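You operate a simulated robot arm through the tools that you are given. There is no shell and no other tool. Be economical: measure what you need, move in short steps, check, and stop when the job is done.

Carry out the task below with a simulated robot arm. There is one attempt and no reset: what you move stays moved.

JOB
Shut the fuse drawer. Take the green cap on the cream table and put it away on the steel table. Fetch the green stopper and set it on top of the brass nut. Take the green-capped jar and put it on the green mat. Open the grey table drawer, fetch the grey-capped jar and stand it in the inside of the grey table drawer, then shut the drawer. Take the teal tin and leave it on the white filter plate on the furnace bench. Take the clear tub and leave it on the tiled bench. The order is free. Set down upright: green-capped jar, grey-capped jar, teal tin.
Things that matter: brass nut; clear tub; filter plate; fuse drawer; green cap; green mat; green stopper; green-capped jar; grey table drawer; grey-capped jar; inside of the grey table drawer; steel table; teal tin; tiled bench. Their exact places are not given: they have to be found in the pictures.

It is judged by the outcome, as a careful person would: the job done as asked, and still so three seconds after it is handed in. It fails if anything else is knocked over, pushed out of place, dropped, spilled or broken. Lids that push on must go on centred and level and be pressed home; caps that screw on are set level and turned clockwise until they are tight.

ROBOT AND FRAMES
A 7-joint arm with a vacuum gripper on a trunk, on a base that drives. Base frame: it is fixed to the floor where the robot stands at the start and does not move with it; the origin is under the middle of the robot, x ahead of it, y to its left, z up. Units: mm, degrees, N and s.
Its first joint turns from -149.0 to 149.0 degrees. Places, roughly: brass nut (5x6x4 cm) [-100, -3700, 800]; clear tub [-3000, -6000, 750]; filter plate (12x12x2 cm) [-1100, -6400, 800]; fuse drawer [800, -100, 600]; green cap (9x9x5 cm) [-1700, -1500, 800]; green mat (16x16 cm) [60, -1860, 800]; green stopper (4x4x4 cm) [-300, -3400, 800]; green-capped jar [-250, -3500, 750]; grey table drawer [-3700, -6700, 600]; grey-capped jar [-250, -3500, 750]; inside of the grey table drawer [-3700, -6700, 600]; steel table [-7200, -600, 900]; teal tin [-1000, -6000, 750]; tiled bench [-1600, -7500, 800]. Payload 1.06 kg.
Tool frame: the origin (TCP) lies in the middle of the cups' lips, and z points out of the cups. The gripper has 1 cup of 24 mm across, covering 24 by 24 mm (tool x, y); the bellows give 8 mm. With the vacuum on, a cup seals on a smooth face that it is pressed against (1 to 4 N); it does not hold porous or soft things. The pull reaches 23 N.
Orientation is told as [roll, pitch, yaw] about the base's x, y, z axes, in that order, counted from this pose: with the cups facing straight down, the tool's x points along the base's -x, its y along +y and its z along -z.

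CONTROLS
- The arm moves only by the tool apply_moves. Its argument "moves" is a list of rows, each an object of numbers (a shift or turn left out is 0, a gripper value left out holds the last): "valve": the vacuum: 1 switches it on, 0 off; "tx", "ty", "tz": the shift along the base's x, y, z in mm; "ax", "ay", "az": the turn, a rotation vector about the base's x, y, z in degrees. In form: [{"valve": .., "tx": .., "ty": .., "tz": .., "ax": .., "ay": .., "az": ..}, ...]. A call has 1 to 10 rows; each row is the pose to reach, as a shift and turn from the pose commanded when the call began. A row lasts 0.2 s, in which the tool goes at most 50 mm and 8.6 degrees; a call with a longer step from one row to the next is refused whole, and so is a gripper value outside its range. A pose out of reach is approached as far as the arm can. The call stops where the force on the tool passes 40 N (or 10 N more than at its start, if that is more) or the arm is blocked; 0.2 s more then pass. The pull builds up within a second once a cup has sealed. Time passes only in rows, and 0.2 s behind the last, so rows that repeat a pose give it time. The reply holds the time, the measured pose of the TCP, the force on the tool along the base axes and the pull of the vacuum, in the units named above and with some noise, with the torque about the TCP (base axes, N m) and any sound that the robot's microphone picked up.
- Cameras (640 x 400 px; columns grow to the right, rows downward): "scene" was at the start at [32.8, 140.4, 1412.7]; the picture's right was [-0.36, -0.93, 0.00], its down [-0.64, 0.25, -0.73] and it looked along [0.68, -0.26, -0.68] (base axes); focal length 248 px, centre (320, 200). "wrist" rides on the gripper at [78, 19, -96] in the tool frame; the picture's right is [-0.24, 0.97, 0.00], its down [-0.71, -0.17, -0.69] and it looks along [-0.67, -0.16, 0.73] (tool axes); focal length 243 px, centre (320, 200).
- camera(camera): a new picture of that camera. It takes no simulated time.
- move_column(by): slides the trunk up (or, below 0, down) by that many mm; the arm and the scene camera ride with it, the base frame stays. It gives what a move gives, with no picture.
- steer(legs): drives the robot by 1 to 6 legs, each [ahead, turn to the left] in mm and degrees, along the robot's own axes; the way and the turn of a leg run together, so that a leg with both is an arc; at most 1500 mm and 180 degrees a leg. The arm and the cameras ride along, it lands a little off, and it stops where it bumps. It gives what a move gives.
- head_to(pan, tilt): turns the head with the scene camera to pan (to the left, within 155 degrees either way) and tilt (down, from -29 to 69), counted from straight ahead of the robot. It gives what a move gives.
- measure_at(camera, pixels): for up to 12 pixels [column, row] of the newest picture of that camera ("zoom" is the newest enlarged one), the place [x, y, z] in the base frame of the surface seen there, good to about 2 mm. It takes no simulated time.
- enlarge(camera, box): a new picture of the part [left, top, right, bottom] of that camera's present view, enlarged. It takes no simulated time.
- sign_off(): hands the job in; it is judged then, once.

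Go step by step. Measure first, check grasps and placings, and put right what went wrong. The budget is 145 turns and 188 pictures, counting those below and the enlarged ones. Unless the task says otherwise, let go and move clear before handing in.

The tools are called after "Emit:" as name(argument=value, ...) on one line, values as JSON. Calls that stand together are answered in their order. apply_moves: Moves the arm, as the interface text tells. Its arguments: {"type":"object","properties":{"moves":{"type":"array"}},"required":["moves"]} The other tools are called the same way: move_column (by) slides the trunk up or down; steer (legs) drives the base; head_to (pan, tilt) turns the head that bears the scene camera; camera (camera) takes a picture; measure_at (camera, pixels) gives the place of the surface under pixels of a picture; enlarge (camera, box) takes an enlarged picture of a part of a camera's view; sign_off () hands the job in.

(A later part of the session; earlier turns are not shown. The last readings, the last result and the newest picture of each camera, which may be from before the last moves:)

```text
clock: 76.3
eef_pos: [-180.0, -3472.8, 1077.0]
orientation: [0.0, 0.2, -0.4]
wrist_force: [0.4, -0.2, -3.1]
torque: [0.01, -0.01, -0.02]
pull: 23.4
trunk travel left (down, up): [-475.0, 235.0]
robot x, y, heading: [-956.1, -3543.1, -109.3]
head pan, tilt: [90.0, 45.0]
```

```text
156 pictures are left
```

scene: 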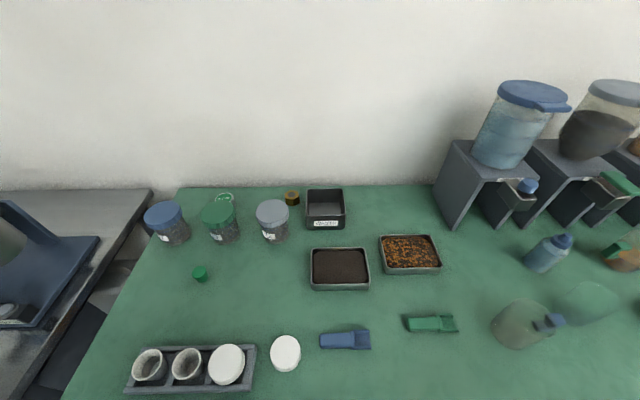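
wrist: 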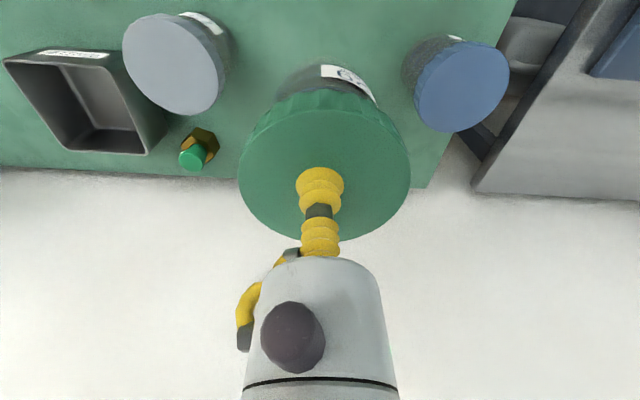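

The whole jar is lifted and weighs about 3 N. I swing it back over the aisle edge and then reverse toward the mat.

Emit:
apply_moves(moves=[{"tx": -37, "ty": 31, "az": 3.6}, {"tx": -75, "ty": 62, "az": 7.2}, {"tx": -113, "ty": 93, "az": 10.8}, {"tx": -150, "ty": 124, "az": 14.4}, {"tx": -188, "ty": 155, "az": 18}, {"tx": -226, "ty": 186, "az": 21.6}, {"tx": -263, "ty": 217, "az": 25}, {"tx": -301, "ty": 248, "az": 29}, {"tx": -339, "ty": 279, "az": 33}, {"tx": -339, "ty": 279, "az": 33}])

Emit:
steer(legs=[[0, 20], [-745, 0], [0, -20]])

Emit:
head_to(pan=130, tilt=35)

Emit:
camera(camera="scene")

```text
clock: 77.7
eef_pos: [-353.7, -3396.2, 1069.0]
orientation: [0.0, 0.7, 10.6]
wrist_force: [4.0, 1.2, -11.1]
torque: [-0.1, -0.22, -0.11]
pull: 22.9
trunk travel left (down, up): [-475.0, 235.0]
robot x, y, heading: [-954.5, -3542.9, -109.3]
head pan, tilt: [90.0, 45.0]
stopped in row 7: the arm was blocked; the commanded pose is now the measured one
```

```text
clock: 83.9
eef_pos: [-365.7, -2652.8, 1067.7]
orientation: [0.0, 0.6, 10.6]
wrist_force: [6.4, 2.5, -18.3]
torque: [-0.15, -0.63, -0.14]
pull: 22.9
trunk travel left (down, up): [-475.0, 235.0]
robot x, y, heading: [-963.8, -2796.9, -109.4]
head pan, tilt: [90.0, 45.0]
```

```text
clock: 85.0
eef_pos: [-365.0, -2651.1, 1067.7]
orientation: [0.0, 0.7, 10.6]
wrist_force: [5.3, 1.6, -15.0]
torque: [-0.02, -0.41, -0.05]
pull: 23.3
trunk travel left (down, up): [-475.0, 235.0]
robot x, y, heading: [-966.4, -2796.5, -109.5]
head pan, tilt: [130.0, 35.0]
```

```text
155 pictures are left
```

scene: 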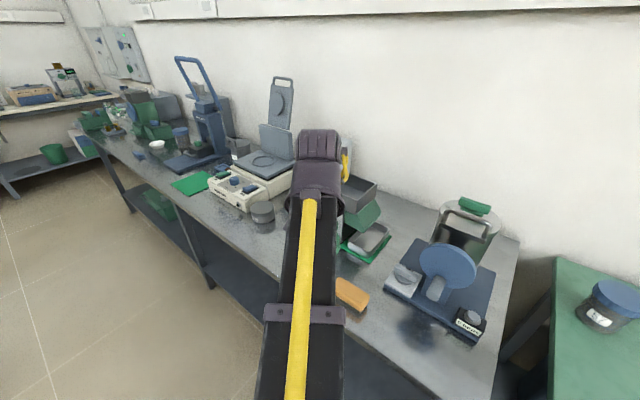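

The arm was blocked in row 7, and the force still reads about -15 N. I check what the jar is touching.

Emit:
camera(camera="wrist")

Emit:
head_to(pan=122, tilt=55)

Emit:
camera(camera="scene")

```text
154 pictures are left
```

wrist: 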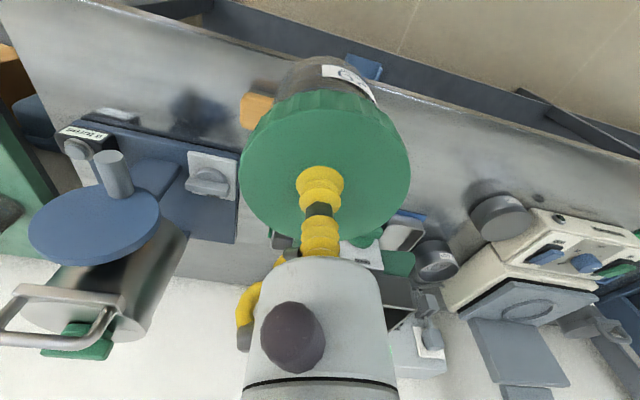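

```text
clock: 85.8
eef_pos: [-365.0, -2652.1, 1069.4]
orientation: [0.0, 0.6, 10.5]
wrist_force: [4.8, 1.6, -17.2]
torque: [-0.09, -0.5, -0.1]
pull: 22.9
trunk travel left (down, up): [-475.0, 235.0]
robot x, y, heading: [-964.3, -2797.8, -109.4]
head pan, tilt: [122.0, 55.0]
```

```text
153 pictures are left
```

scene: 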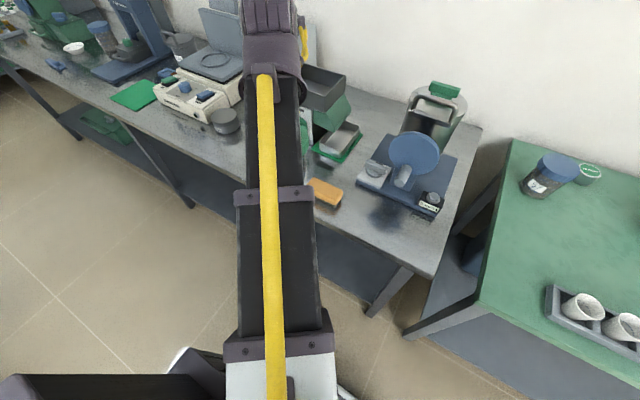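

The readings suggest the gripper is folded against the forearm, because the reach is too short at this height. I move the tool outward a little to relieve it.

Emit:
apply_moves(moves=[{"tx": 10, "ty": 2}, {"tx": 20, "ty": 4}, {"tx": 30, "ty": 7}, {"tx": 40, "ty": 9}, {"tx": 40, "ty": 9}])

```text
clock: 87.0
eef_pos: [-325.9, -2640.6, 1068.7]
orientation: [0.0, 0.7, 10.8]
wrist_force: [0.2, -0.5, -3.5]
torque: [-0.01, 0.0, 0.04]
pull: 23.2
trunk travel left (down, up): [-475.0, 235.0]
robot x, y, heading: [-966.1, -2802.2, -109.6]
head pan, tilt: [122.0, 55.0]
```

The force is back to the jar's weight alone. I check the heights of items near the path before reversing.

Emit:
measure_at(camera="scene", pixels=[[225, 115], [195, 85], [225, 70], [135, 50], [135, 92], [75, 46], [325, 190], [320, 75], [160, 75]])

```text
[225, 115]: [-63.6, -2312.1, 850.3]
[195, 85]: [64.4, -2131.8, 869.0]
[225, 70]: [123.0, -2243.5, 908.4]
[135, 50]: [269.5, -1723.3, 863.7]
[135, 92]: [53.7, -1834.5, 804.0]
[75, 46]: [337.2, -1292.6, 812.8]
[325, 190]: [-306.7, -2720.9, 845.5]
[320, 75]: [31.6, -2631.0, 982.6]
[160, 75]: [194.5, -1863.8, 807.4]
```

The path is clear: the nearby items are below 910 or farther in. I reverse 940 mm.

Emit:
steer(legs=[[-940, 0]])

Emit:
head_to(pan=118, tilt=48)

Emit:
camera(camera="scene")

Emit:
camera(camera="wrist")

```text
clock: 91.9
eef_pos: [-17.3, -1760.5, 1069.8]
orientation: [0.0, 0.6, 11.0]
wrist_force: [0.4, -0.6, -3.3]
torque: [0.01, -0.01, 0.0]
pull: 23.5
trunk travel left (down, up): [-475.0, 235.0]
robot x, y, heading: [-656.3, -1918.8, -109.4]
head pan, tilt: [122.0, 55.0]
```

```text
clock: 92.6
eef_pos: [-17.2, -1761.3, 1068.8]
orientation: [0.0, 0.5, 10.9]
wrist_force: [0.3, 0.8, -2.9]
torque: [-0.03, -0.02, 0.02]
pull: 23.0
trunk travel left (down, up): [-475.0, 235.0]
robot x, y, heading: [-658.6, -1919.9, -109.2]
head pan, tilt: [118.0, 48.0]
```

```text
152 pictures are left
```

scene: 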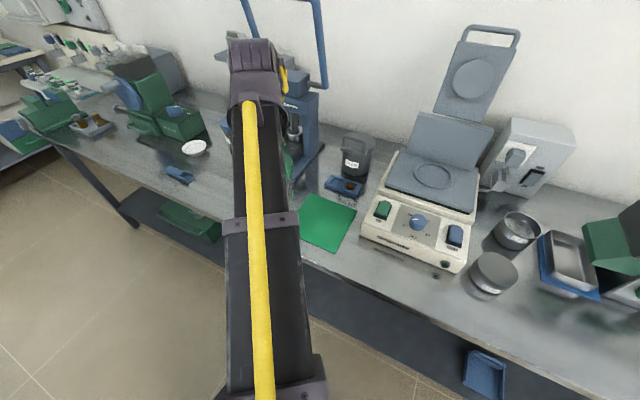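

```text
151 pictures are left
```

wrist: 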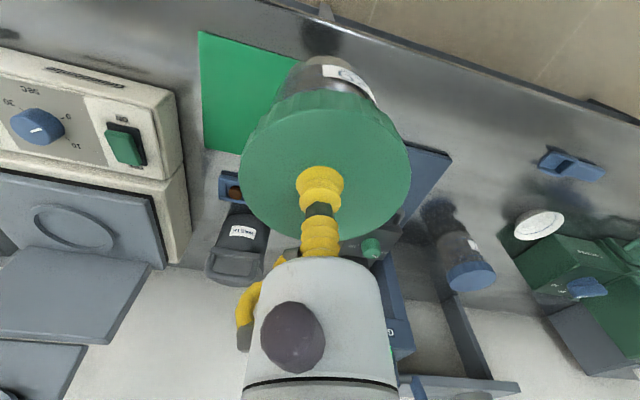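

Emit:
measure_at(camera="wrist", pixels=[[202, 35], [208, 148], [300, 58], [250, 90], [230, 60], [232, 185], [425, 170]])

Emit:
measure_at(camera="scene", pixels=[[311, 196], [355, 211], [337, 251], [325, 222], [301, 236]])

```text
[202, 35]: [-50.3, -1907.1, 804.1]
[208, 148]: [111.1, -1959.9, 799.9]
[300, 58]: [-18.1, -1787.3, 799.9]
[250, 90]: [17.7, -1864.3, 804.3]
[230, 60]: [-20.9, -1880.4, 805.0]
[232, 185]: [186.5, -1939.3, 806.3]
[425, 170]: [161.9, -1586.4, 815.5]
```

```text
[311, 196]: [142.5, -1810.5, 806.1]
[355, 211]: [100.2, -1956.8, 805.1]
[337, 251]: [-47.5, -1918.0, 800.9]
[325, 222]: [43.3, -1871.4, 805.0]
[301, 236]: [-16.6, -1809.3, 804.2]
```

The mat's centre is about (46,-1859) at z 804.5. I move above it and lower the jar.

Emit:
apply_moves(moves=[{"tx": 21, "ty": -33}, {"tx": 42, "ty": -65}, {"tx": 64, "ty": -98}, {"tx": 64, "ty": -98}, {"tx": 64, "ty": -98, "tz": -40}, {"tx": 64, "ty": -98, "tz": -80}, {"tx": 64, "ty": -98, "tz": -115}, {"tx": 64, "ty": -98, "tz": -135}, {"tx": 64, "ty": -98, "tz": -145}, {"tx": 64, "ty": -98, "tz": -145}])

Emit:
camera(camera="scene")

Emit:
camera(camera="wrist")

```text
clock: 94.8
eef_pos: [46.3, -1859.4, 923.2]
orientation: [0.0, 0.6, 10.9]
wrist_force: [-0.2, -0.3, -3.7]
torque: [0.01, 0.0, 0.01]
pull: 22.6
trunk travel left (down, up): [-475.0, 235.0]
robot x, y, heading: [-654.8, -1919.5, -109.4]
head pan, tilt: [118.0, 48.0]
```

```text
150 pictures are left
```

scene: 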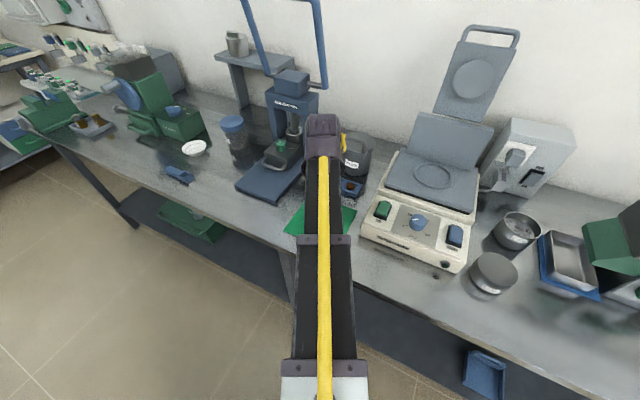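

```text
149 pictures are left
```

wrist: 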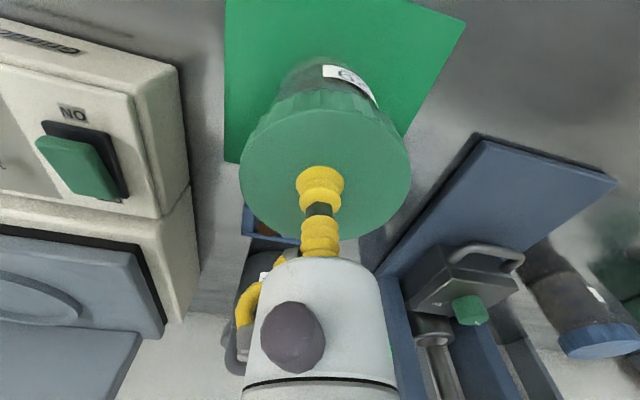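

Well placed over the mat. I lower in small steps.

Emit:
apply_moves(moves=[{"tz": -6}, {"tz": -9}, {"tz": -11}, {"tz": -12.5}, {"tz": -12.5}])

```text
clock: 96.0
eef_pos: [45.3, -1860.3, 912.4]
orientation: [0.0, 0.5, 10.8]
wrist_force: [-3.1, -1.6, 7.5]
torque: [0.02, -0.04, 0.0]
pull: 23.1
trunk travel left (down, up): [-475.0, 235.0]
robot x, y, heading: [-656.1, -1923.6, -109.2]
head pan, tilt: [118.0, 48.0]
```

Emit:
apply_moves(moves=[{"tz": 1}, {"valve": 0, "tz": 1}, {"tz": 1}, {"tz": 1}, {"tz": 1}, {"tz": 3}, {"tz": 8}, {"tz": 30}, {"tz": 75}, {"tz": 120}])

Emit:
camera(camera="wrist")

```text
clock: 98.2
eef_pos: [45.6, -1859.0, 1031.6]
orientation: [0.0, 0.6, 11.0]
wrist_force: [0.1, 0.3, -0.2]
torque: [-0.02, -0.05, -0.03]
pull: 0.0
trunk travel left (down, up): [-475.0, 235.0]
robot x, y, heading: [-653.8, -1921.4, -108.9]
head pan, tilt: [118.0, 48.0]
```

```text
148 pictures are left
```

wrist: 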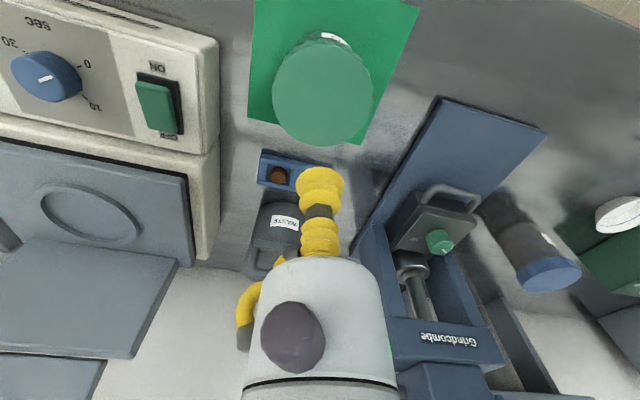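

The jar stands on the mat. I retract the arm over the aisle edge and drive back to the grey-capped jar.

Emit:
apply_moves(moves=[{"tx": -22, "ty": 34, "az": 2.5}, {"tx": -45, "ty": 68, "az": 5}, {"tx": -67, "ty": 102, "az": 7.5}, {"tx": -90, "ty": 137, "az": 10}, {"tx": -90, "ty": 137, "az": 10}])

Emit:
steer(legs=[[930, 0], [0, 10], [680, 0], [0, -10]])

Emit:
head_to(pan=100, tilt=45)

Emit:
camera(camera="scene")

```text
clock: 99.6
eef_pos: [-28.9, -1761.6, 1032.4]
orientation: [0.1, 0.7, 17.3]
wrist_force: [-0.3, -0.2, 0.9]
torque: [0.0, -0.01, 0.0]
pull: 0.0
trunk travel left (down, up): [-475.0, 235.0]
robot x, y, heading: [-659.4, -1923.3, -109.3]
head pan, tilt: [118.0, 48.0]
stopped in row 5: the arm was blocked; the commanded pose is now the measured one
```

```text
clock: 109.1
eef_pos: [-445.4, -3304.5, 1031.4]
orientation: [0.0, 0.7, 17.0]
wrist_force: [-0.4, -0.3, -0.1]
torque: [0.01, -0.01, -0.02]
pull: 0.1
trunk travel left (down, up): [-475.0, 235.0]
robot x, y, heading: [-1073.2, -3458.3, -109.4]
head pan, tilt: [118.0, 48.0]
```

```text
clock: 110.0
eef_pos: [-445.4, -3303.8, 1031.7]
orientation: [0.1, 0.7, 16.9]
wrist_force: [0.5, 1.8, 0.2]
torque: [-0.01, 0.03, 0.0]
pull: 0.0
trunk travel left (down, up): [-475.0, 235.0]
robot x, y, heading: [-1070.9, -3460.6, -109.3]
head pan, tilt: [100.0, 45.0]
```

```text
147 pictures are left
```

scene: 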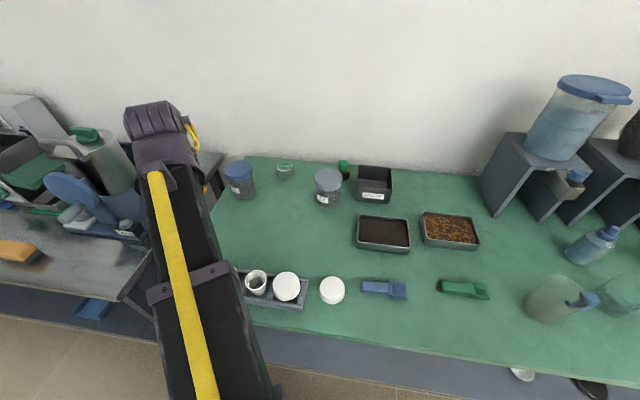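

The grey jar is in view at (327,185). I move above its lid at (-222,-3616).

Emit:
apply_moves(moves=[{"tx": 28, "ty": -39, "az": -3}, {"tx": 56, "ty": -78, "az": -6}, {"tx": 84, "ty": -117, "az": -9}, {"tx": 112, "ty": -156, "az": -12}, {"tx": 140, "ty": -195, "az": -15}, {"tx": 168, "ty": -234, "az": -18}, {"tx": 196, "ty": -273, "az": -21}, {"tx": 223, "ty": -312, "az": -24}, {"tx": 223, "ty": -312, "tz": -40, "az": -27}, {"tx": 223, "ty": -312, "tz": -48, "az": -27}])

Emit:
camera(camera="wrist")

Emit:
measure_at(camera="wrist", pixels=[[320, 115], [280, 115], [360, 115], [320, 75], [320, 150]])

```text
clock: 112.2
eef_pos: [-221.7, -3615.5, 982.8]
orientation: [0.0, 0.6, -10.2]
wrist_force: [0.1, -0.2, -0.2]
torque: [-0.03, -0.02, 0.0]
pull: 0.0
trunk travel left (down, up): [-475.0, 235.0]
robot x, y, heading: [-1072.7, -3459.4, -109.4]
head pan, tilt: [100.0, 45.0]
```

```text
146 pictures are left
```

wrist: 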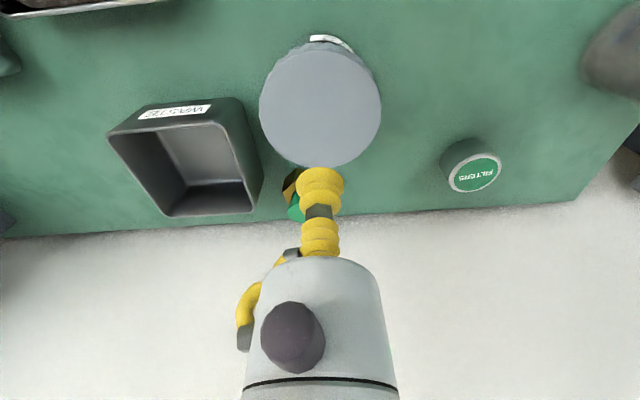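

```text
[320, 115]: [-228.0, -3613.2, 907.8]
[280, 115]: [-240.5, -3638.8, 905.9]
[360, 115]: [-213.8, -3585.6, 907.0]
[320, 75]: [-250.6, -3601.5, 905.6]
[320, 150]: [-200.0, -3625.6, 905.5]
```

The lid's centre is about (-226,-3613). I descend and seal.

Emit:
apply_moves(moves=[{"tx": -4, "ty": 2, "tz": -40}, {"valve": 1, "tx": -4, "ty": 2, "tz": -65}, {"tx": -4, "ty": 2, "tz": -73}, {"tx": -4, "ty": 2, "tz": -76}, {"tx": -4, "ty": 2, "tz": -78}, {"tx": -4, "ty": 2, "tz": -78}, {"tx": -4, "ty": 2, "tz": -78}, {"tx": -4, "ty": 2, "tz": -78}, {"tx": -4, "ty": 2, "tz": -78}])

Emit:
head_to(pan=-10, tilt=20)

Emit:
camera(camera="scene")

```text
clock: 114.2
eef_pos: [-226.5, -3613.5, 905.7]
orientation: [0.1, 0.7, -10.0]
wrist_force: [-0.7, 0.2, 6.3]
torque: [-0.02, -0.07, 0.01]
pull: 22.6
trunk travel left (down, up): [-475.0, 235.0]
robot x, y, heading: [-1071.4, -3462.8, -109.6]
head pan, tilt: [100.0, 45.0]
```

```text
clock: 116.0
eef_pos: [-227.1, -3613.6, 906.8]
orientation: [0.0, 0.5, -10.0]
wrist_force: [-0.4, 0.2, 1.2]
torque: [-0.01, -0.07, 0.04]
pull: 23.4
trunk travel left (down, up): [-475.0, 235.0]
robot x, y, heading: [-1073.0, -3459.9, -109.4]
head pan, tilt: [-10.0, 20.0]
```

```text
145 pictures are left
```

scene: 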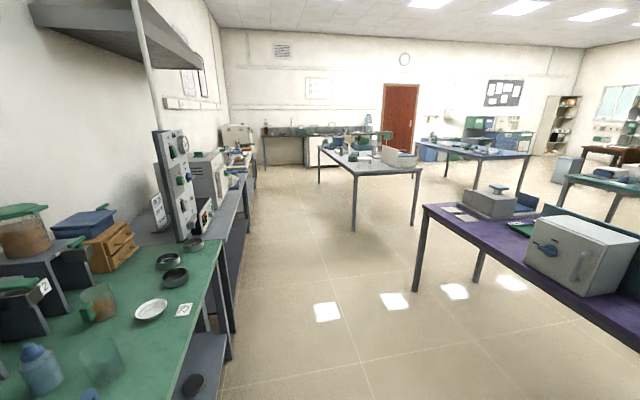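

The jar has sealed. I measure the layout ahead to plan the route.

Emit:
measure_at(camera="scene", pixels=[[353, 230], [415, 290], [413, 226], [477, 285], [320, 180], [416, 175], [360, 170], [235, 330], [245, 230], [258, 170], [425, 210], [270, 165]])

Emit:
enlarge(camera="scene", box=[240, 90, 440, 215])

```text
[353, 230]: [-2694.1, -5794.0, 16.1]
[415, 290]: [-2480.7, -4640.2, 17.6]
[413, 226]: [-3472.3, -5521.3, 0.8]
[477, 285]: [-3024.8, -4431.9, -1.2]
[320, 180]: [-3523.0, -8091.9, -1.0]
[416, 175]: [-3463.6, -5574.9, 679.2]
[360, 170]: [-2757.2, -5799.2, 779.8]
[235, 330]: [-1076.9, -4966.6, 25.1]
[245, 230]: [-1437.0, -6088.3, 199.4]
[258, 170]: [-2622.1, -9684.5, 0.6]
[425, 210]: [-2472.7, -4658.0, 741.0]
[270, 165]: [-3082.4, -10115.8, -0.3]
```

```text
3.20 times, centred on (340, 152) of scene
```

zoom: 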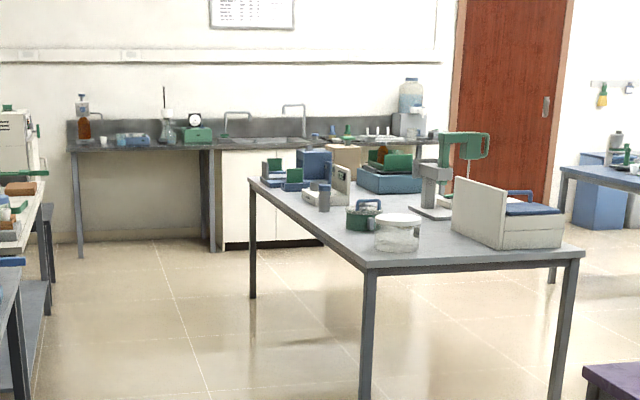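

Beyond the aisle's end stands the grey table (corner (-2694,-5794)), with the clear tub on it. Its drawer seems to be on the far long side. I lift the jar and swing it in front of the robot.

Emit:
apply_moves(moves=[{"tz": 15}, {"tz": 50}, {"tz": 95}, {"tz": 140}, {"tx": -19, "ty": -15, "tz": 150, "az": -3}, {"tx": -57, "ty": -44, "tz": 150, "az": -6}, {"tx": -95, "ty": -73, "tz": 150, "az": -10}, {"tx": -133, "ty": -102, "tz": 150, "az": -14}, {"tx": -171, "ty": -131, "tz": 150, "az": -18}, {"tx": -209, "ty": -160, "tz": 150, "az": -22}])

Emit:
apply_moves(moves=[{"tx": -38, "ty": -29, "az": -4}, {"tx": -76, "ty": -58, "az": -8}, {"tx": -114, "ty": -87, "az": -12}, {"tx": -152, "ty": -116, "az": -16}, {"tx": -190, "ty": -145, "az": -20}, {"tx": -228, "ty": -174, "az": -24}, {"tx": -266, "ty": -203, "az": -28}, {"tx": -304, "ty": -232, "az": -32}, {"tx": -348, "ty": -255, "az": -36}, {"tx": -393, "ty": -275, "az": -40}])

```text
clock: 118.2
eef_pos: [-434.8, -3772.1, 1055.9]
orientation: [0.0, 0.7, -32.0]
wrist_force: [0.8, -0.5, -1.4]
torque: [-0.01, -0.01, -0.01]
pull: 23.5
trunk travel left (down, up): [-475.0, 235.0]
robot x, y, heading: [-1073.6, -3458.8, -109.5]
head pan, tilt: [-10.0, 20.0]
```

```text
clock: 120.3
eef_pos: [-791.5, -4032.2, 1054.8]
orientation: [0.0, 0.2, -68.9]
wrist_force: [0.8, -6.9, -10.7]
torque: [-0.12, -0.27, 0.16]
pull: 22.8
trunk travel left (down, up): [-475.0, 235.0]
robot x, y, heading: [-1070.8, -3458.7, -109.5]
head pan, tilt: [-10.0, 20.0]
stopped in row 10: the force on the tool passed its limit at 43 N (the readings are from after the stop); the commanded pose is now the measured one
```

The gripper is again too close to the arm at r≈637. I back out and carry on at r≈670.

Emit:
apply_moves(moves=[{"tx": 8, "ty": -16}, {"tx": 16, "ty": -32}, {"tx": 16, "ty": -32}])

Emit:
camera(camera="wrist")

```text
clock: 121.1
eef_pos: [-775.2, -4063.5, 1053.6]
orientation: [0.0, 0.5, -69.0]
wrist_force: [-0.6, 0.0, -2.2]
torque: [0.01, -0.02, -0.02]
pull: 22.9
trunk travel left (down, up): [-475.0, 235.0]
robot x, y, heading: [-1071.2, -3457.5, -109.5]
head pan, tilt: [-10.0, 20.0]
```

```text
143 pictures are left
```

wrist: 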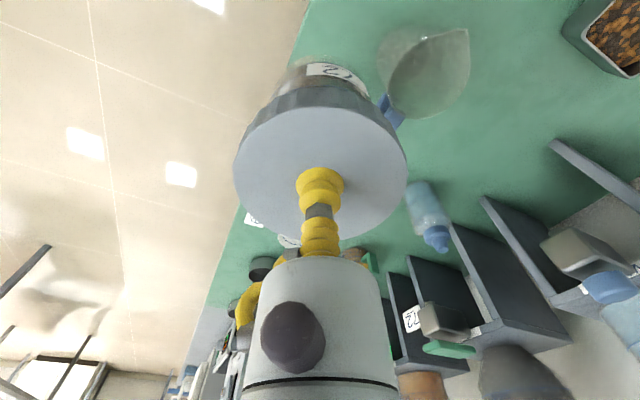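

The jar is hanging properly. I swing the rest of the way forward and drive to the cross aisle.

Emit:
apply_moves(moves=[{"tx": -44, "ty": -19.6, "az": -4.1}, {"tx": -89.5, "ty": -36, "az": -8.2}, {"tx": -135.9, "ty": -49, "az": -12.3}, {"tx": -183, "ty": -58.8, "az": -16.4}, {"tx": -230.9, "ty": -65.1, "az": -20.5}, {"tx": -279, "ty": -68, "az": -24.6}, {"tx": -327.2, "ty": -67.5, "az": -28.7}, {"tx": -375.3, "ty": -63.5, "az": -32.8}, {"tx": -423, "ty": -56, "az": -36.9}, {"tx": -469.9, "ty": -45.2, "az": -41}])

Emit:
steer(legs=[[1200, 0], [950, 0], [0, -90]])

Emit:
head_to(pan=30, tilt=20)

Emit:
camera(camera="scene")

```text
clock: 123.3
eef_pos: [-1244.5, -4107.7, 1054.7]
orientation: [0.0, 0.3, -110.0]
wrist_force: [0.6, -0.6, -0.6]
torque: [-0.01, 0.05, 0.02]
pull: 23.0
trunk travel left (down, up): [-475.0, 235.0]
robot x, y, heading: [-1074.2, -3458.9, -109.5]
head pan, tilt: [-10.0, 20.0]
```

```text
clock: 137.8
eef_pos: [-2440.6, -5322.8, 1055.2]
orientation: [0.0, 0.4, 160.8]
wrist_force: [0.2, 0.0, -2.0]
torque: [0.0, 0.0, -0.02]
pull: 22.4
trunk travel left (down, up): [-475.0, 235.0]
robot x, y, heading: [-1791.7, -5486.2, 161.1]
head pan, tilt: [-10.0, 20.0]
```

```text
clock: 138.8
eef_pos: [-2439.7, -5322.8, 1053.8]
orientation: [-0.1, 0.4, 160.8]
wrist_force: [0.8, 0.8, -1.5]
torque: [0.0, 0.01, 0.0]
pull: 22.9
trunk travel left (down, up): [-475.0, 235.0]
robot x, y, heading: [-1791.0, -5488.4, 161.3]
head pan, tilt: [30.0, 20.0]
```

```text
142 pictures are left
```

scene: 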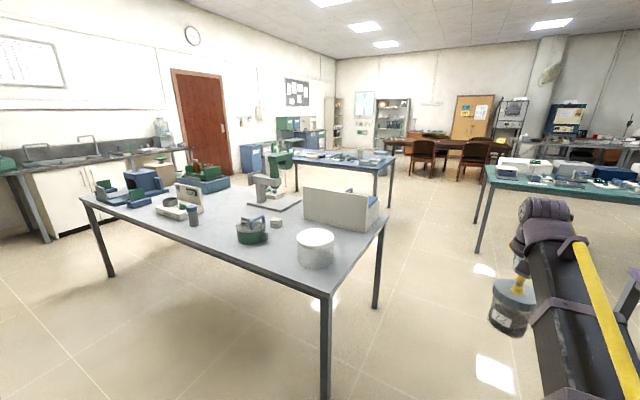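

The drawer is not on this side, so it must face the aisle beyond. I measure that aisle.

Emit:
measure_at(camera="scene", pixels=[[325, 395], [375, 306], [110, 275], [298, 190], [390, 207], [480, 250], [316, 235], [270, 195], [400, 240], [385, 222], [380, 165], [295, 160]])

```text
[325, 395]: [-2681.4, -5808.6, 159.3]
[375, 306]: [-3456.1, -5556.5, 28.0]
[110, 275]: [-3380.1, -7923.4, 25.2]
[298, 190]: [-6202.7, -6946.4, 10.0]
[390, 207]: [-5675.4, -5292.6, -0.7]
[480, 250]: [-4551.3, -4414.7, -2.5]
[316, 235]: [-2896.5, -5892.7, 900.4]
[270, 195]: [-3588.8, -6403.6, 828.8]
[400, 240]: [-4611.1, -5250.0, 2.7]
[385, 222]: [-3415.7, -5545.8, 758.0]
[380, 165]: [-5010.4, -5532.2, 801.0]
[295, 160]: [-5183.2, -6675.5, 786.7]
```

The aisle beyond is about 1450 mm wide. I drive through the cross aisle and into it.

Emit:
steer(legs=[[1200, 0], [1120, 0], [0, 90], [950, 0]])

Emit:
head_to(pan=60, tilt=30)

Emit:
camera(camera="scene")

```text
clock: 158.6
eef_pos: [-4463.0, -6290.5, 1053.9]
orientation: [0.0, 0.4, -109.3]
wrist_force: [0.4, 0.7, -1.3]
torque: [0.02, 0.02, -0.02]
pull: 22.1
trunk travel left (down, up): [-475.0, 235.0]
robot x, y, heading: [-4297.2, -5642.2, -108.9]
head pan, tilt: [30.0, 20.0]
```

```text
clock: 159.6
eef_pos: [-4462.8, -6289.5, 1054.1]
orientation: [0.0, 0.4, -109.4]
wrist_force: [0.2, 0.4, -2.1]
torque: [0.01, -0.01, -0.01]
pull: 23.5
trunk travel left (down, up): [-475.0, 235.0]
robot x, y, heading: [-4298.5, -5638.8, -108.9]
head pan, tilt: [60.0, 30.0]
```

```text
141 pictures are left
```

scene: 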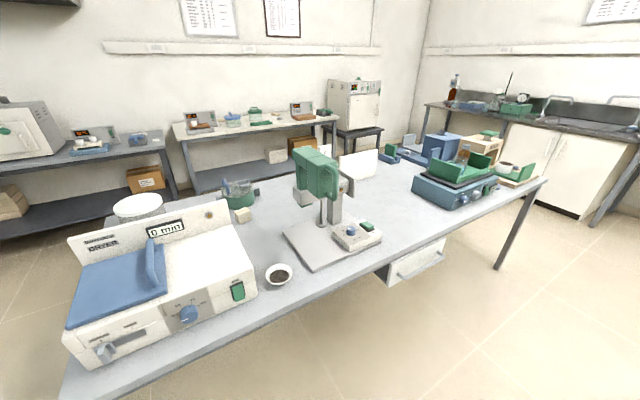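

The drawer, with its handle, is visible at (415,262). I zoom in and measure it.

Emit:
enlarge(camera="scene", box=[330, 200, 490, 300])

Emit:
measure_at(camera="zoom", pixels=[[230, 310], [460, 160], [270, 295], [375, 230], [455, 190], [290, 255], [440, 165], [110, 255], [500, 60], [240, 170], [140, 80], [200, 90]])

```text
4.00 times, centred on (410, 250) of scene
```

zoom: 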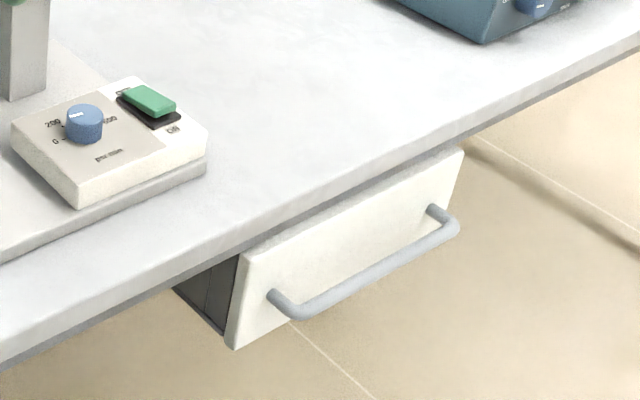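

```text
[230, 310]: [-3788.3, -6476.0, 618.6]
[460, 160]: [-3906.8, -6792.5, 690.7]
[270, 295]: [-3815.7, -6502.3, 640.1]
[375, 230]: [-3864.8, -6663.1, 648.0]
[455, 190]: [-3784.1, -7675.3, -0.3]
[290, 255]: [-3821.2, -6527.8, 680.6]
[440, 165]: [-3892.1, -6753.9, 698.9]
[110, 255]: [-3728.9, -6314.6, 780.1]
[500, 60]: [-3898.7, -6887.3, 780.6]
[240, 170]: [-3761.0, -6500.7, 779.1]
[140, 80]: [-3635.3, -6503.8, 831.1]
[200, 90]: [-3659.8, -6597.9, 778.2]
```

The drawer front runs from (-3788,-6476) to (-3907,-6792), flush with the table edge. I find a free spot on the table to park the jar while I open the drawer.

Emit:
measure_at(camera="scene", pixels=[[395, 228], [415, 225], [400, 210], [450, 210], [416, 190], [372, 245], [345, 235], [380, 200], [430, 222], [340, 130]])

```text
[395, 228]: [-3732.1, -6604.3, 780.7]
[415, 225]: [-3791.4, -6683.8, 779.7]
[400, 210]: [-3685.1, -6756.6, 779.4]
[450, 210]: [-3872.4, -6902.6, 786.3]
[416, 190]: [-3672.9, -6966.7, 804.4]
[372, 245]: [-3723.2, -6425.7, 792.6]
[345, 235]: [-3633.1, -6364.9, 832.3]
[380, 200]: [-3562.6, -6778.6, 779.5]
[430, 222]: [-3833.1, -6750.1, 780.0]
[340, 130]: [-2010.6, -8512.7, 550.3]
```

I'll park the jar at about (-3770,-6690), which is clear table near the edge. First I drive 408 mm ahead, then swing the arm left.

Emit:
steer(legs=[[408, 0]])

Emit:
apply_moves(moves=[{"tx": 48, "ty": -8, "az": 3.8}, {"tx": 96, "ty": -16, "az": 7.6}, {"tx": 144, "ty": -24, "az": 11.4}, {"tx": 192, "ty": -30, "az": 15.2}, {"tx": 240, "ty": -36, "az": 19}, {"tx": 288, "ty": -40, "az": 22.8}, {"tx": 336, "ty": -42, "az": 26.6}, {"tx": 384, "ty": -42, "az": 30.4}, {"tx": 432, "ty": -40, "az": 34.2}, {"tx": 480, "ty": -36, "az": 38}])

```text
clock: 162.1
eef_pos: [-4593.4, -6679.0, 1053.8]
orientation: [0.0, 0.4, -109.1]
wrist_force: [0.3, -0.5, -1.6]
torque: [-0.01, 0.0, -0.01]
pull: 22.4
trunk travel left (down, up): [-475.0, 235.0]
robot x, y, heading: [-4432.6, -6029.0, -108.7]
head pan, tilt: [60.0, 30.0]
```

```text
clock: 164.3
eef_pos: [-4113.4, -6715.6, 1055.1]
orientation: [0.1, 0.4, -71.2]
wrist_force: [-0.9, -0.2, -2.1]
torque: [0.01, -0.02, 0.02]
pull: 23.6
trunk travel left (down, up): [-475.0, 235.0]
robot x, y, heading: [-4430.2, -6032.4, -108.6]
head pan, tilt: [60.0, 30.0]
```

Emit:
apply_moves(moves=[{"tx": 49, "ty": 4, "az": 3.8}, {"tx": 98, "ty": 8, "az": 7.6}, {"tx": 147, "ty": 12, "az": 11.4}, {"tx": 196, "ty": 16, "az": 15.2}, {"tx": 245, "ty": 20, "az": 19}, {"tx": 294, "ty": 23, "az": 22}, {"tx": 343, "ty": 26, "az": 25}, {"tx": 343, "ty": 26, "tz": -45, "az": 25}, {"tx": 343, "ty": 26, "tz": -90, "az": 25}, {"tx": 343, "ty": 26, "tz": -125, "az": 25}])

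Emit:
camera(camera="wrist")

Emit:
head_to(pan=62, tilt=45)

Emit:
camera(camera="scene")

```text
clock: 166.5
eef_pos: [-3770.3, -6689.8, 929.5]
orientation: [0.0, 0.3, -46.2]
wrist_force: [0.2, 0.2, -0.9]
torque: [-0.02, 0.02, -0.01]
pull: 22.7
trunk travel left (down, up): [-475.0, 235.0]
robot x, y, heading: [-4431.4, -6031.6, -108.8]
head pan, tilt: [60.0, 30.0]
```

```text
139 pictures are left
```

wrist: 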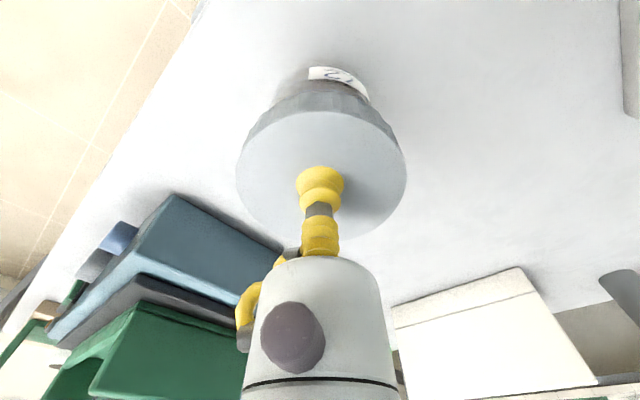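

```text
clock: 167.3
eef_pos: [-3770.2, -6689.6, 928.6]
orientation: [0.0, 0.5, -46.2]
wrist_force: [-0.3, -0.5, -1.6]
torque: [-0.03, 0.02, 0.01]
pull: 23.0
trunk travel left (down, up): [-475.0, 235.0]
robot x, y, heading: [-4429.4, -6030.5, -109.1]
head pan, tilt: [62.0, 45.0]
```

```text
138 pictures are left
```

scene: 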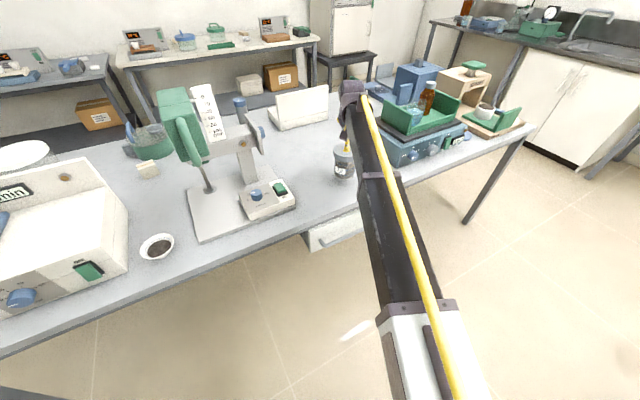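

The spot is clear. I lower the jar and release it.

Emit:
apply_moves(moves=[{"tz": -25}, {"tz": -36}, {"tz": -40}, {"tz": -42}, {"tz": -43}, {"tz": -43}])

```text
clock: 168.7
eef_pos: [-3770.2, -6689.1, 887.4]
orientation: [0.0, 0.4, -46.2]
wrist_force: [-0.4, 1.7, 4.1]
torque: [0.0, 0.01, 0.03]
pull: 22.8
trunk travel left (down, up): [-475.0, 235.0]
robot x, y, heading: [-4429.0, -6028.3, -109.1]
head pan, tilt: [62.0, 45.0]
```

Emit:
apply_moves(moves=[{"valve": 0}, {"tz": 0}, {"tz": 0}, {"tz": 0}, {"tz": 3}, {"tz": 10}, {"tz": 40}, {"tz": 85}, {"tz": 125}])

Emit:
apply_moves(moves=[{"tx": -46, "ty": 15}, {"tx": -92, "ty": 30}, {"tx": -138, "ty": 45}, {"tx": -184, "ty": 60}, {"tx": -230, "ty": 60}])

Emit:
steer(legs=[[-217, 0]])

Emit:
camera(camera="wrist")

```text
clock: 170.7
eef_pos: [-3771.6, -6689.9, 1011.9]
orientation: [0.1, 0.4, -46.2]
wrist_force: [0.2, -0.5, -0.8]
torque: [0.02, 0.0, 0.0]
pull: 0.0
trunk travel left (down, up): [-475.0, 235.0]
robot x, y, heading: [-4432.1, -6030.0, -108.7]
head pan, tilt: [62.0, 45.0]
```

```text
clock: 171.9
eef_pos: [-4001.6, -6628.1, 1010.6]
orientation: [0.0, 0.4, -46.3]
wrist_force: [-0.4, -0.2, -0.3]
torque: [-0.03, -0.01, -0.02]
pull: 0.0
trunk travel left (down, up): [-475.0, 235.0]
robot x, y, heading: [-4432.5, -6027.4, -108.7]
head pan, tilt: [62.0, 45.0]
```

```text
clock: 173.6
eef_pos: [-3929.6, -6421.0, 1010.2]
orientation: [0.1, 0.4, -46.1]
wrist_force: [0.5, 0.0, 0.2]
torque: [0.0, 0.0, -0.01]
pull: 0.1
trunk travel left (down, up): [-475.0, 235.0]
robot x, y, heading: [-4357.5, -5823.2, -108.5]
head pan, tilt: [62.0, 45.0]
```

```text
137 pictures are left
```

wrist: 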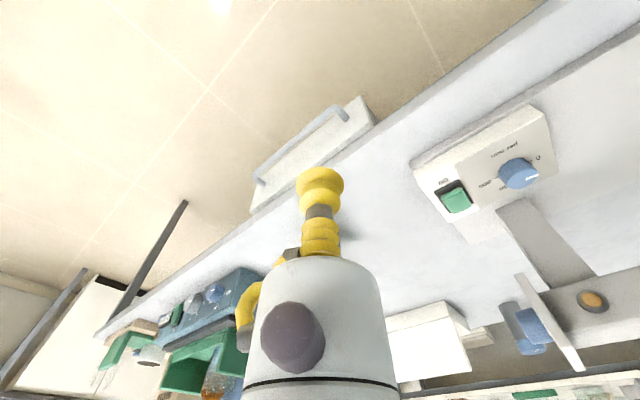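

Now I turn the tool to yaw -20.6 and then tilt it horizontal, facing the drawer front.

Emit:
apply_moves(moves=[{"tx": -3, "ty": -45, "tz": -25, "az": 6.4}, {"tx": -6, "ty": -90, "tz": -50, "az": 12.8}, {"tx": -9, "ty": -135, "tz": -75, "az": 19.2}, {"tx": -12, "ty": -179, "tz": -100, "az": 25.5}])

Emit:
apply_moves(moves=[{"ax": -3, "ay": -7.96}, {"ax": -6, "ay": -15.9}, {"ax": -9, "ay": -23.9}, {"ax": -12, "ay": -31.8}, {"ax": -15, "ay": -39.8}, {"ax": -18, "ay": -47.8}, {"ax": -21, "ay": -55.7}, {"ax": -24, "ay": -63.7}, {"ax": -27, "ay": -71.6}, {"ax": -30, "ay": -79.6}])

Emit:
apply_moves(moves=[{"tz": -45, "ax": -1.7, "ay": -4.6}, {"tz": -90, "ax": -1.7, "ay": -4.6}, {"tz": -135, "ax": -1.7, "ay": -4.6}, {"tz": -180, "ax": -1.7, "ay": -4.6}, {"tz": -222, "ax": -1.7, "ay": -4.6}, {"tz": -222, "ax": -1.7, "ay": -4.6}])

Emit:
camera(camera="wrist")

Emit:
camera(camera="scene")

```text
refused: row 1 steps farther than a row can; nothing moved
```

```text
clock: 175.8
eef_pos: [-3929.5, -6420.9, 1011.3]
orientation: [78.2, -64.1, -99.7]
wrist_force: [-0.3, -0.1, -0.4]
torque: [0.01, 0.04, 0.01]
pull: 0.1
trunk travel left (down, up): [-475.0, 235.0]
robot x, y, heading: [-4359.8, -5822.1, -108.6]
head pan, tilt: [62.0, 45.0]
```

```text
clock: 177.2
eef_pos: [-3928.9, -6420.9, 788.8]
orientation: [89.1, -64.5, -109.8]
wrist_force: [0.1, 0.0, 0.7]
torque: [0.02, -0.02, 0.02]
pull: 0.0
trunk travel left (down, up): [-475.0, 235.0]
robot x, y, heading: [-4358.6, -5818.5, -108.8]
head pan, tilt: [62.0, 45.0]
```

```text
136 pictures are left
```

wrist: 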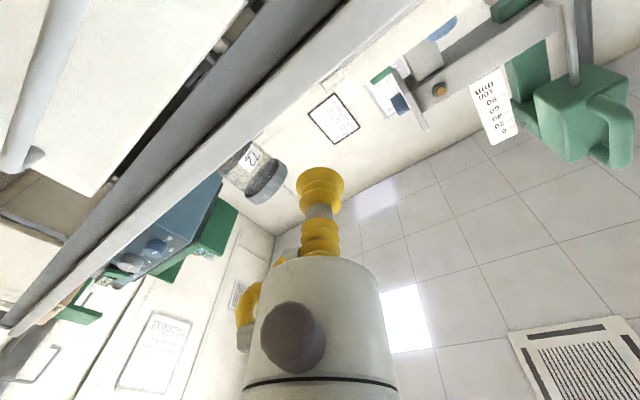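

```text
135 pictures are left
```

scene: 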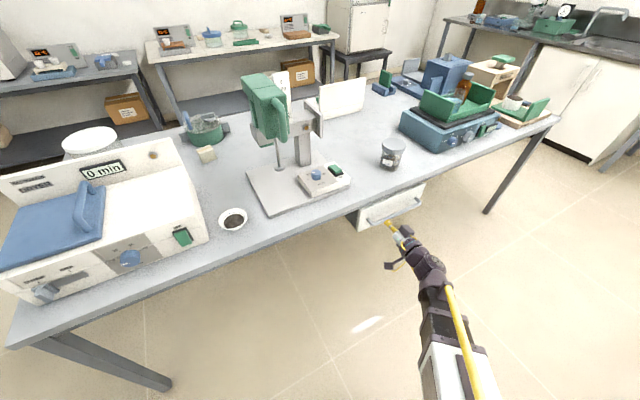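

The first call was refused for too long a step, but the tilt worked, so the tool is horizontal with a harmless roll. I move it in front of the drawer.

Emit:
apply_moves(moves=[{"tx": 0, "ty": -30, "tz": -30}, {"tx": 0, "ty": -62, "tz": -60}, {"tx": 0, "ty": -97, "tz": -90}, {"tx": 0, "ty": -140, "tz": -104}, {"tx": 0, "ty": -185, "tz": -104}, {"tx": 0, "ty": -185, "tz": -104}])

Emit:
camera(camera="wrist")

Emit:
enlarge(camera="scene", box=[320, 160, 480, 260])

```text
clock: 178.6
eef_pos: [-3929.4, -6606.3, 683.9]
orientation: [89.1, -64.5, -109.6]
wrist_force: [0.0, -0.2, 0.2]
torque: [0.0, 0.01, -0.03]
pull: 0.0
trunk travel left (down, up): [-475.0, 235.0]
robot x, y, heading: [-4359.3, -5823.1, -108.8]
head pan, tilt: [62.0, 45.0]
```

```text
134 pictures are left
```

wrist: 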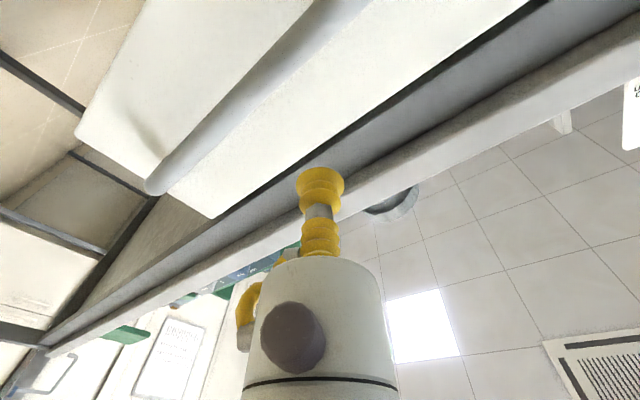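

```text
4.00 times, centred on (400, 210) of scene
```

zoom: 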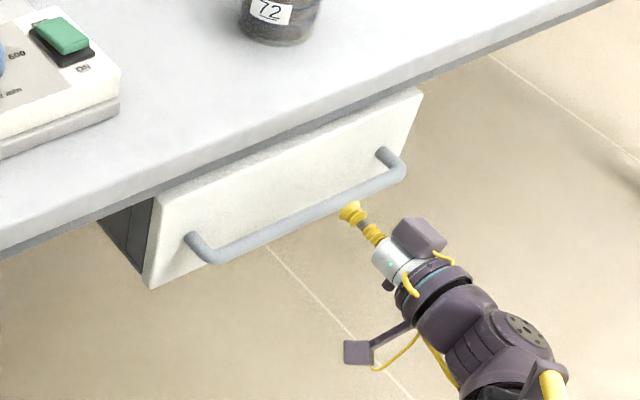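

I measure the front face's extent and the handle.

Emit:
measure_at(camera="wrist", pixels=[[215, 215], [330, 140], [250, 180], [230, 90], [175, 175], [250, 110], [340, 115], [310, 40], [440, 80], [360, 90]])

Emit:
measure_at(camera="zoom", pixels=[[160, 200], [420, 90], [150, 282], [300, 222], [280, 190], [260, 160], [320, 205]])

```text
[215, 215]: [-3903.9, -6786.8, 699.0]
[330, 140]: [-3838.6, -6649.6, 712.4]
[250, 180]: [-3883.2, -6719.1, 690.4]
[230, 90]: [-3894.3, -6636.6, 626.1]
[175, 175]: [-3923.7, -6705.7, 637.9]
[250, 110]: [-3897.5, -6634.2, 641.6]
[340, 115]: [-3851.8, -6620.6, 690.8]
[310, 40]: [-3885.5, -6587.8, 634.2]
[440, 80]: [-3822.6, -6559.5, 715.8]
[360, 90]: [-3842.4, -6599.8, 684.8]
```

```text
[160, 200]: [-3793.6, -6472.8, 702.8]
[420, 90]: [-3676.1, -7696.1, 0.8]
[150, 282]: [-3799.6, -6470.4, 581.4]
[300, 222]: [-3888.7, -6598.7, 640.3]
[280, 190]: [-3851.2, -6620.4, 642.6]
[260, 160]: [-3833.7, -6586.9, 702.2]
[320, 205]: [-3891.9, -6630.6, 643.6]
```

The front face is at s≈1274, with the handle bar at z 640, below my cup. I press the cup on at z 681 with the vacuum on.

Emit:
apply_moves(moves=[{"tx": 28, "ty": -10.6, "tz": -3}, {"valve": 1, "tx": 56, "ty": -21, "tz": -3}, {"tx": 67.4, "ty": -25.3, "tz": -3}, {"tx": 72, "ty": -27, "tz": -3}, {"tx": 74.9, "ty": -28.2, "tz": -3}, {"tx": 76.8, "ty": -28.9, "tz": -3}, {"tx": 76.8, "ty": -28.9, "tz": -3}, {"tx": 76.8, "ty": -28.9, "tz": -3}, {"tx": 76.8, "ty": -28.9, "tz": -3}])

```text
clock: 180.6
eef_pos: [-3853.5, -6633.2, 681.9]
orientation: [89.0, -64.6, -109.7]
wrist_force: [-12.5, 5.2, -6.8]
torque: [-0.08, 0.01, 0.06]
pull: 23.1
trunk travel left (down, up): [-475.0, 235.0]
robot x, y, heading: [-4361.9, -5822.5, -108.5]
head pan, tilt: [62.0, 45.0]
```

It has sealed at 23 N. I pull the drawer out slowly.

Emit:
apply_moves(moves=[{"tx": -5, "ty": 1.8}, {"tx": -12, "ty": 4.4}, {"tx": -22, "ty": 8.2}, {"tx": -34, "ty": 12.6}, {"tx": -46, "ty": 17}, {"tx": -58, "ty": 21.5}, {"tx": -72, "ty": 26.6}, {"tx": -86, "ty": 32}, {"tx": -100, "ty": 37}, {"tx": -112, "ty": 42}])

Emit:
camera(camera="scene")

```text
clock: 182.8
eef_pos: [-3964.4, -6593.2, 681.3]
orientation: [89.0, -64.5, -109.8]
wrist_force: [-2.1, -8.0, -0.5]
torque: [0.04, -0.03, 0.1]
pull: 22.4
trunk travel left (down, up): [-475.0, 235.0]
robot x, y, heading: [-4357.4, -5818.6, -108.7]
head pan, tilt: [62.0, 45.0]
```

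```text
132 pictures are left
```

scene: 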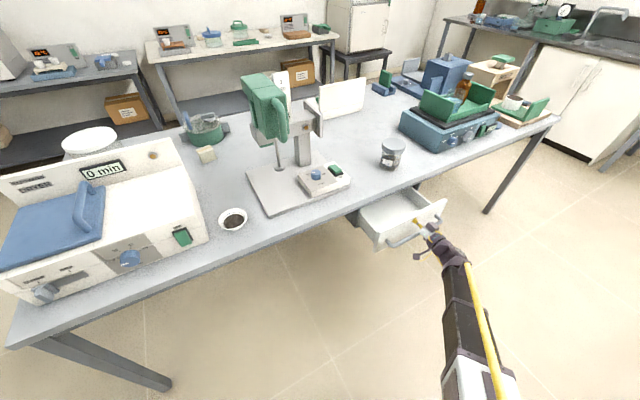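

It opens smoothly. The sideways force shows my line is a little off, so I correct toward -y and continue.

Emit:
apply_moves(moves=[{"tx": -8, "ty": 0}, {"tx": -18, "ty": 3}, {"tx": -30, "ty": 7}, {"tx": -42, "ty": 11}, {"tx": -54, "ty": 15}, {"tx": -66, "ty": 19}, {"tx": -78, "ty": 23}, {"tx": -90, "ty": 27}, {"tx": -100, "ty": 30.5}, {"tx": -105, "ty": 32}])

Emit:
enlarge(camera="scene", box=[320, 130, 520, 255])

```text
clock: 185.0
eef_pos: [-4071.2, -6560.4, 682.6]
orientation: [89.1, -64.6, -109.7]
wrist_force: [2.4, 2.4, 2.8]
torque: [0.06, -0.02, 0.03]
pull: 22.9
trunk travel left (down, up): [-475.0, 235.0]
robot x, y, heading: [-4358.3, -5824.0, -108.8]
head pan, tilt: [62.0, 45.0]
```

```text
3.20 times, centred on (420, 192) of scene
```

zoom: 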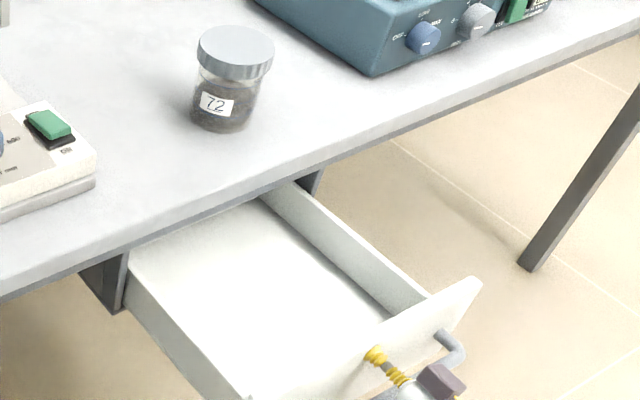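

The drawer is open about 230 mm. I measure the interior.

Emit:
measure_at(camera="zoom", pixels=[[270, 300], [200, 250], [320, 310], [250, 380], [385, 330], [290, 240], [250, 215], [270, 190], [400, 290], [140, 260], [180, 370], [420, 290]])

```text
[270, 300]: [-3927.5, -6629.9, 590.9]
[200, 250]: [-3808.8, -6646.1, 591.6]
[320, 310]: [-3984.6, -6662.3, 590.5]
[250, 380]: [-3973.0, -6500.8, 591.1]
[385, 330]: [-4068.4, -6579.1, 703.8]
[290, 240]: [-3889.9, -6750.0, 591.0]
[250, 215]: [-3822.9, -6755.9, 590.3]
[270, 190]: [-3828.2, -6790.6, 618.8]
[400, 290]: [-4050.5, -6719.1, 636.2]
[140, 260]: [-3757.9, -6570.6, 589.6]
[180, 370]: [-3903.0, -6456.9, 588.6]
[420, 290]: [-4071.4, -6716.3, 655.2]
```

The floor is at z 590.5, so the jar (107 tall) fits under the table. I release the front, back off and rise.

Emit:
apply_moves(moves=[{"valve": 0}, {"tx": 0}, {"tx": 0}, {"tx": 0}, {"tx": -8, "ty": 2.7}, {"tx": -25, "ty": 9}, {"tx": -55, "ty": 19}, {"tx": -70, "ty": 24, "tz": 40}, {"tx": -70, "ty": 24, "tz": 88}, {"tx": -70, "ty": 24, "tz": 136}])

Emit:
camera(camera="scene")

```text
clock: 187.2
eef_pos: [-4140.9, -6536.7, 818.6]
orientation: [89.1, -64.5, -109.7]
wrist_force: [0.3, -0.6, -0.3]
torque: [0.02, -0.02, 0.03]
pull: 0.0
trunk travel left (down, up): [-475.0, 235.0]
robot x, y, heading: [-4363.6, -5818.2, -108.7]
head pan, tilt: [62.0, 45.0]
```

```text
130 pictures are left
```

scene: 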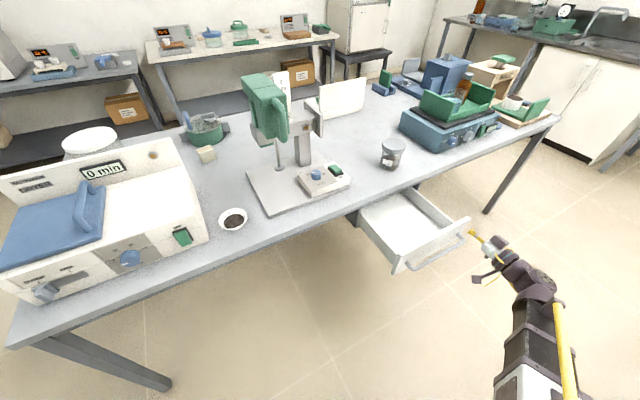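

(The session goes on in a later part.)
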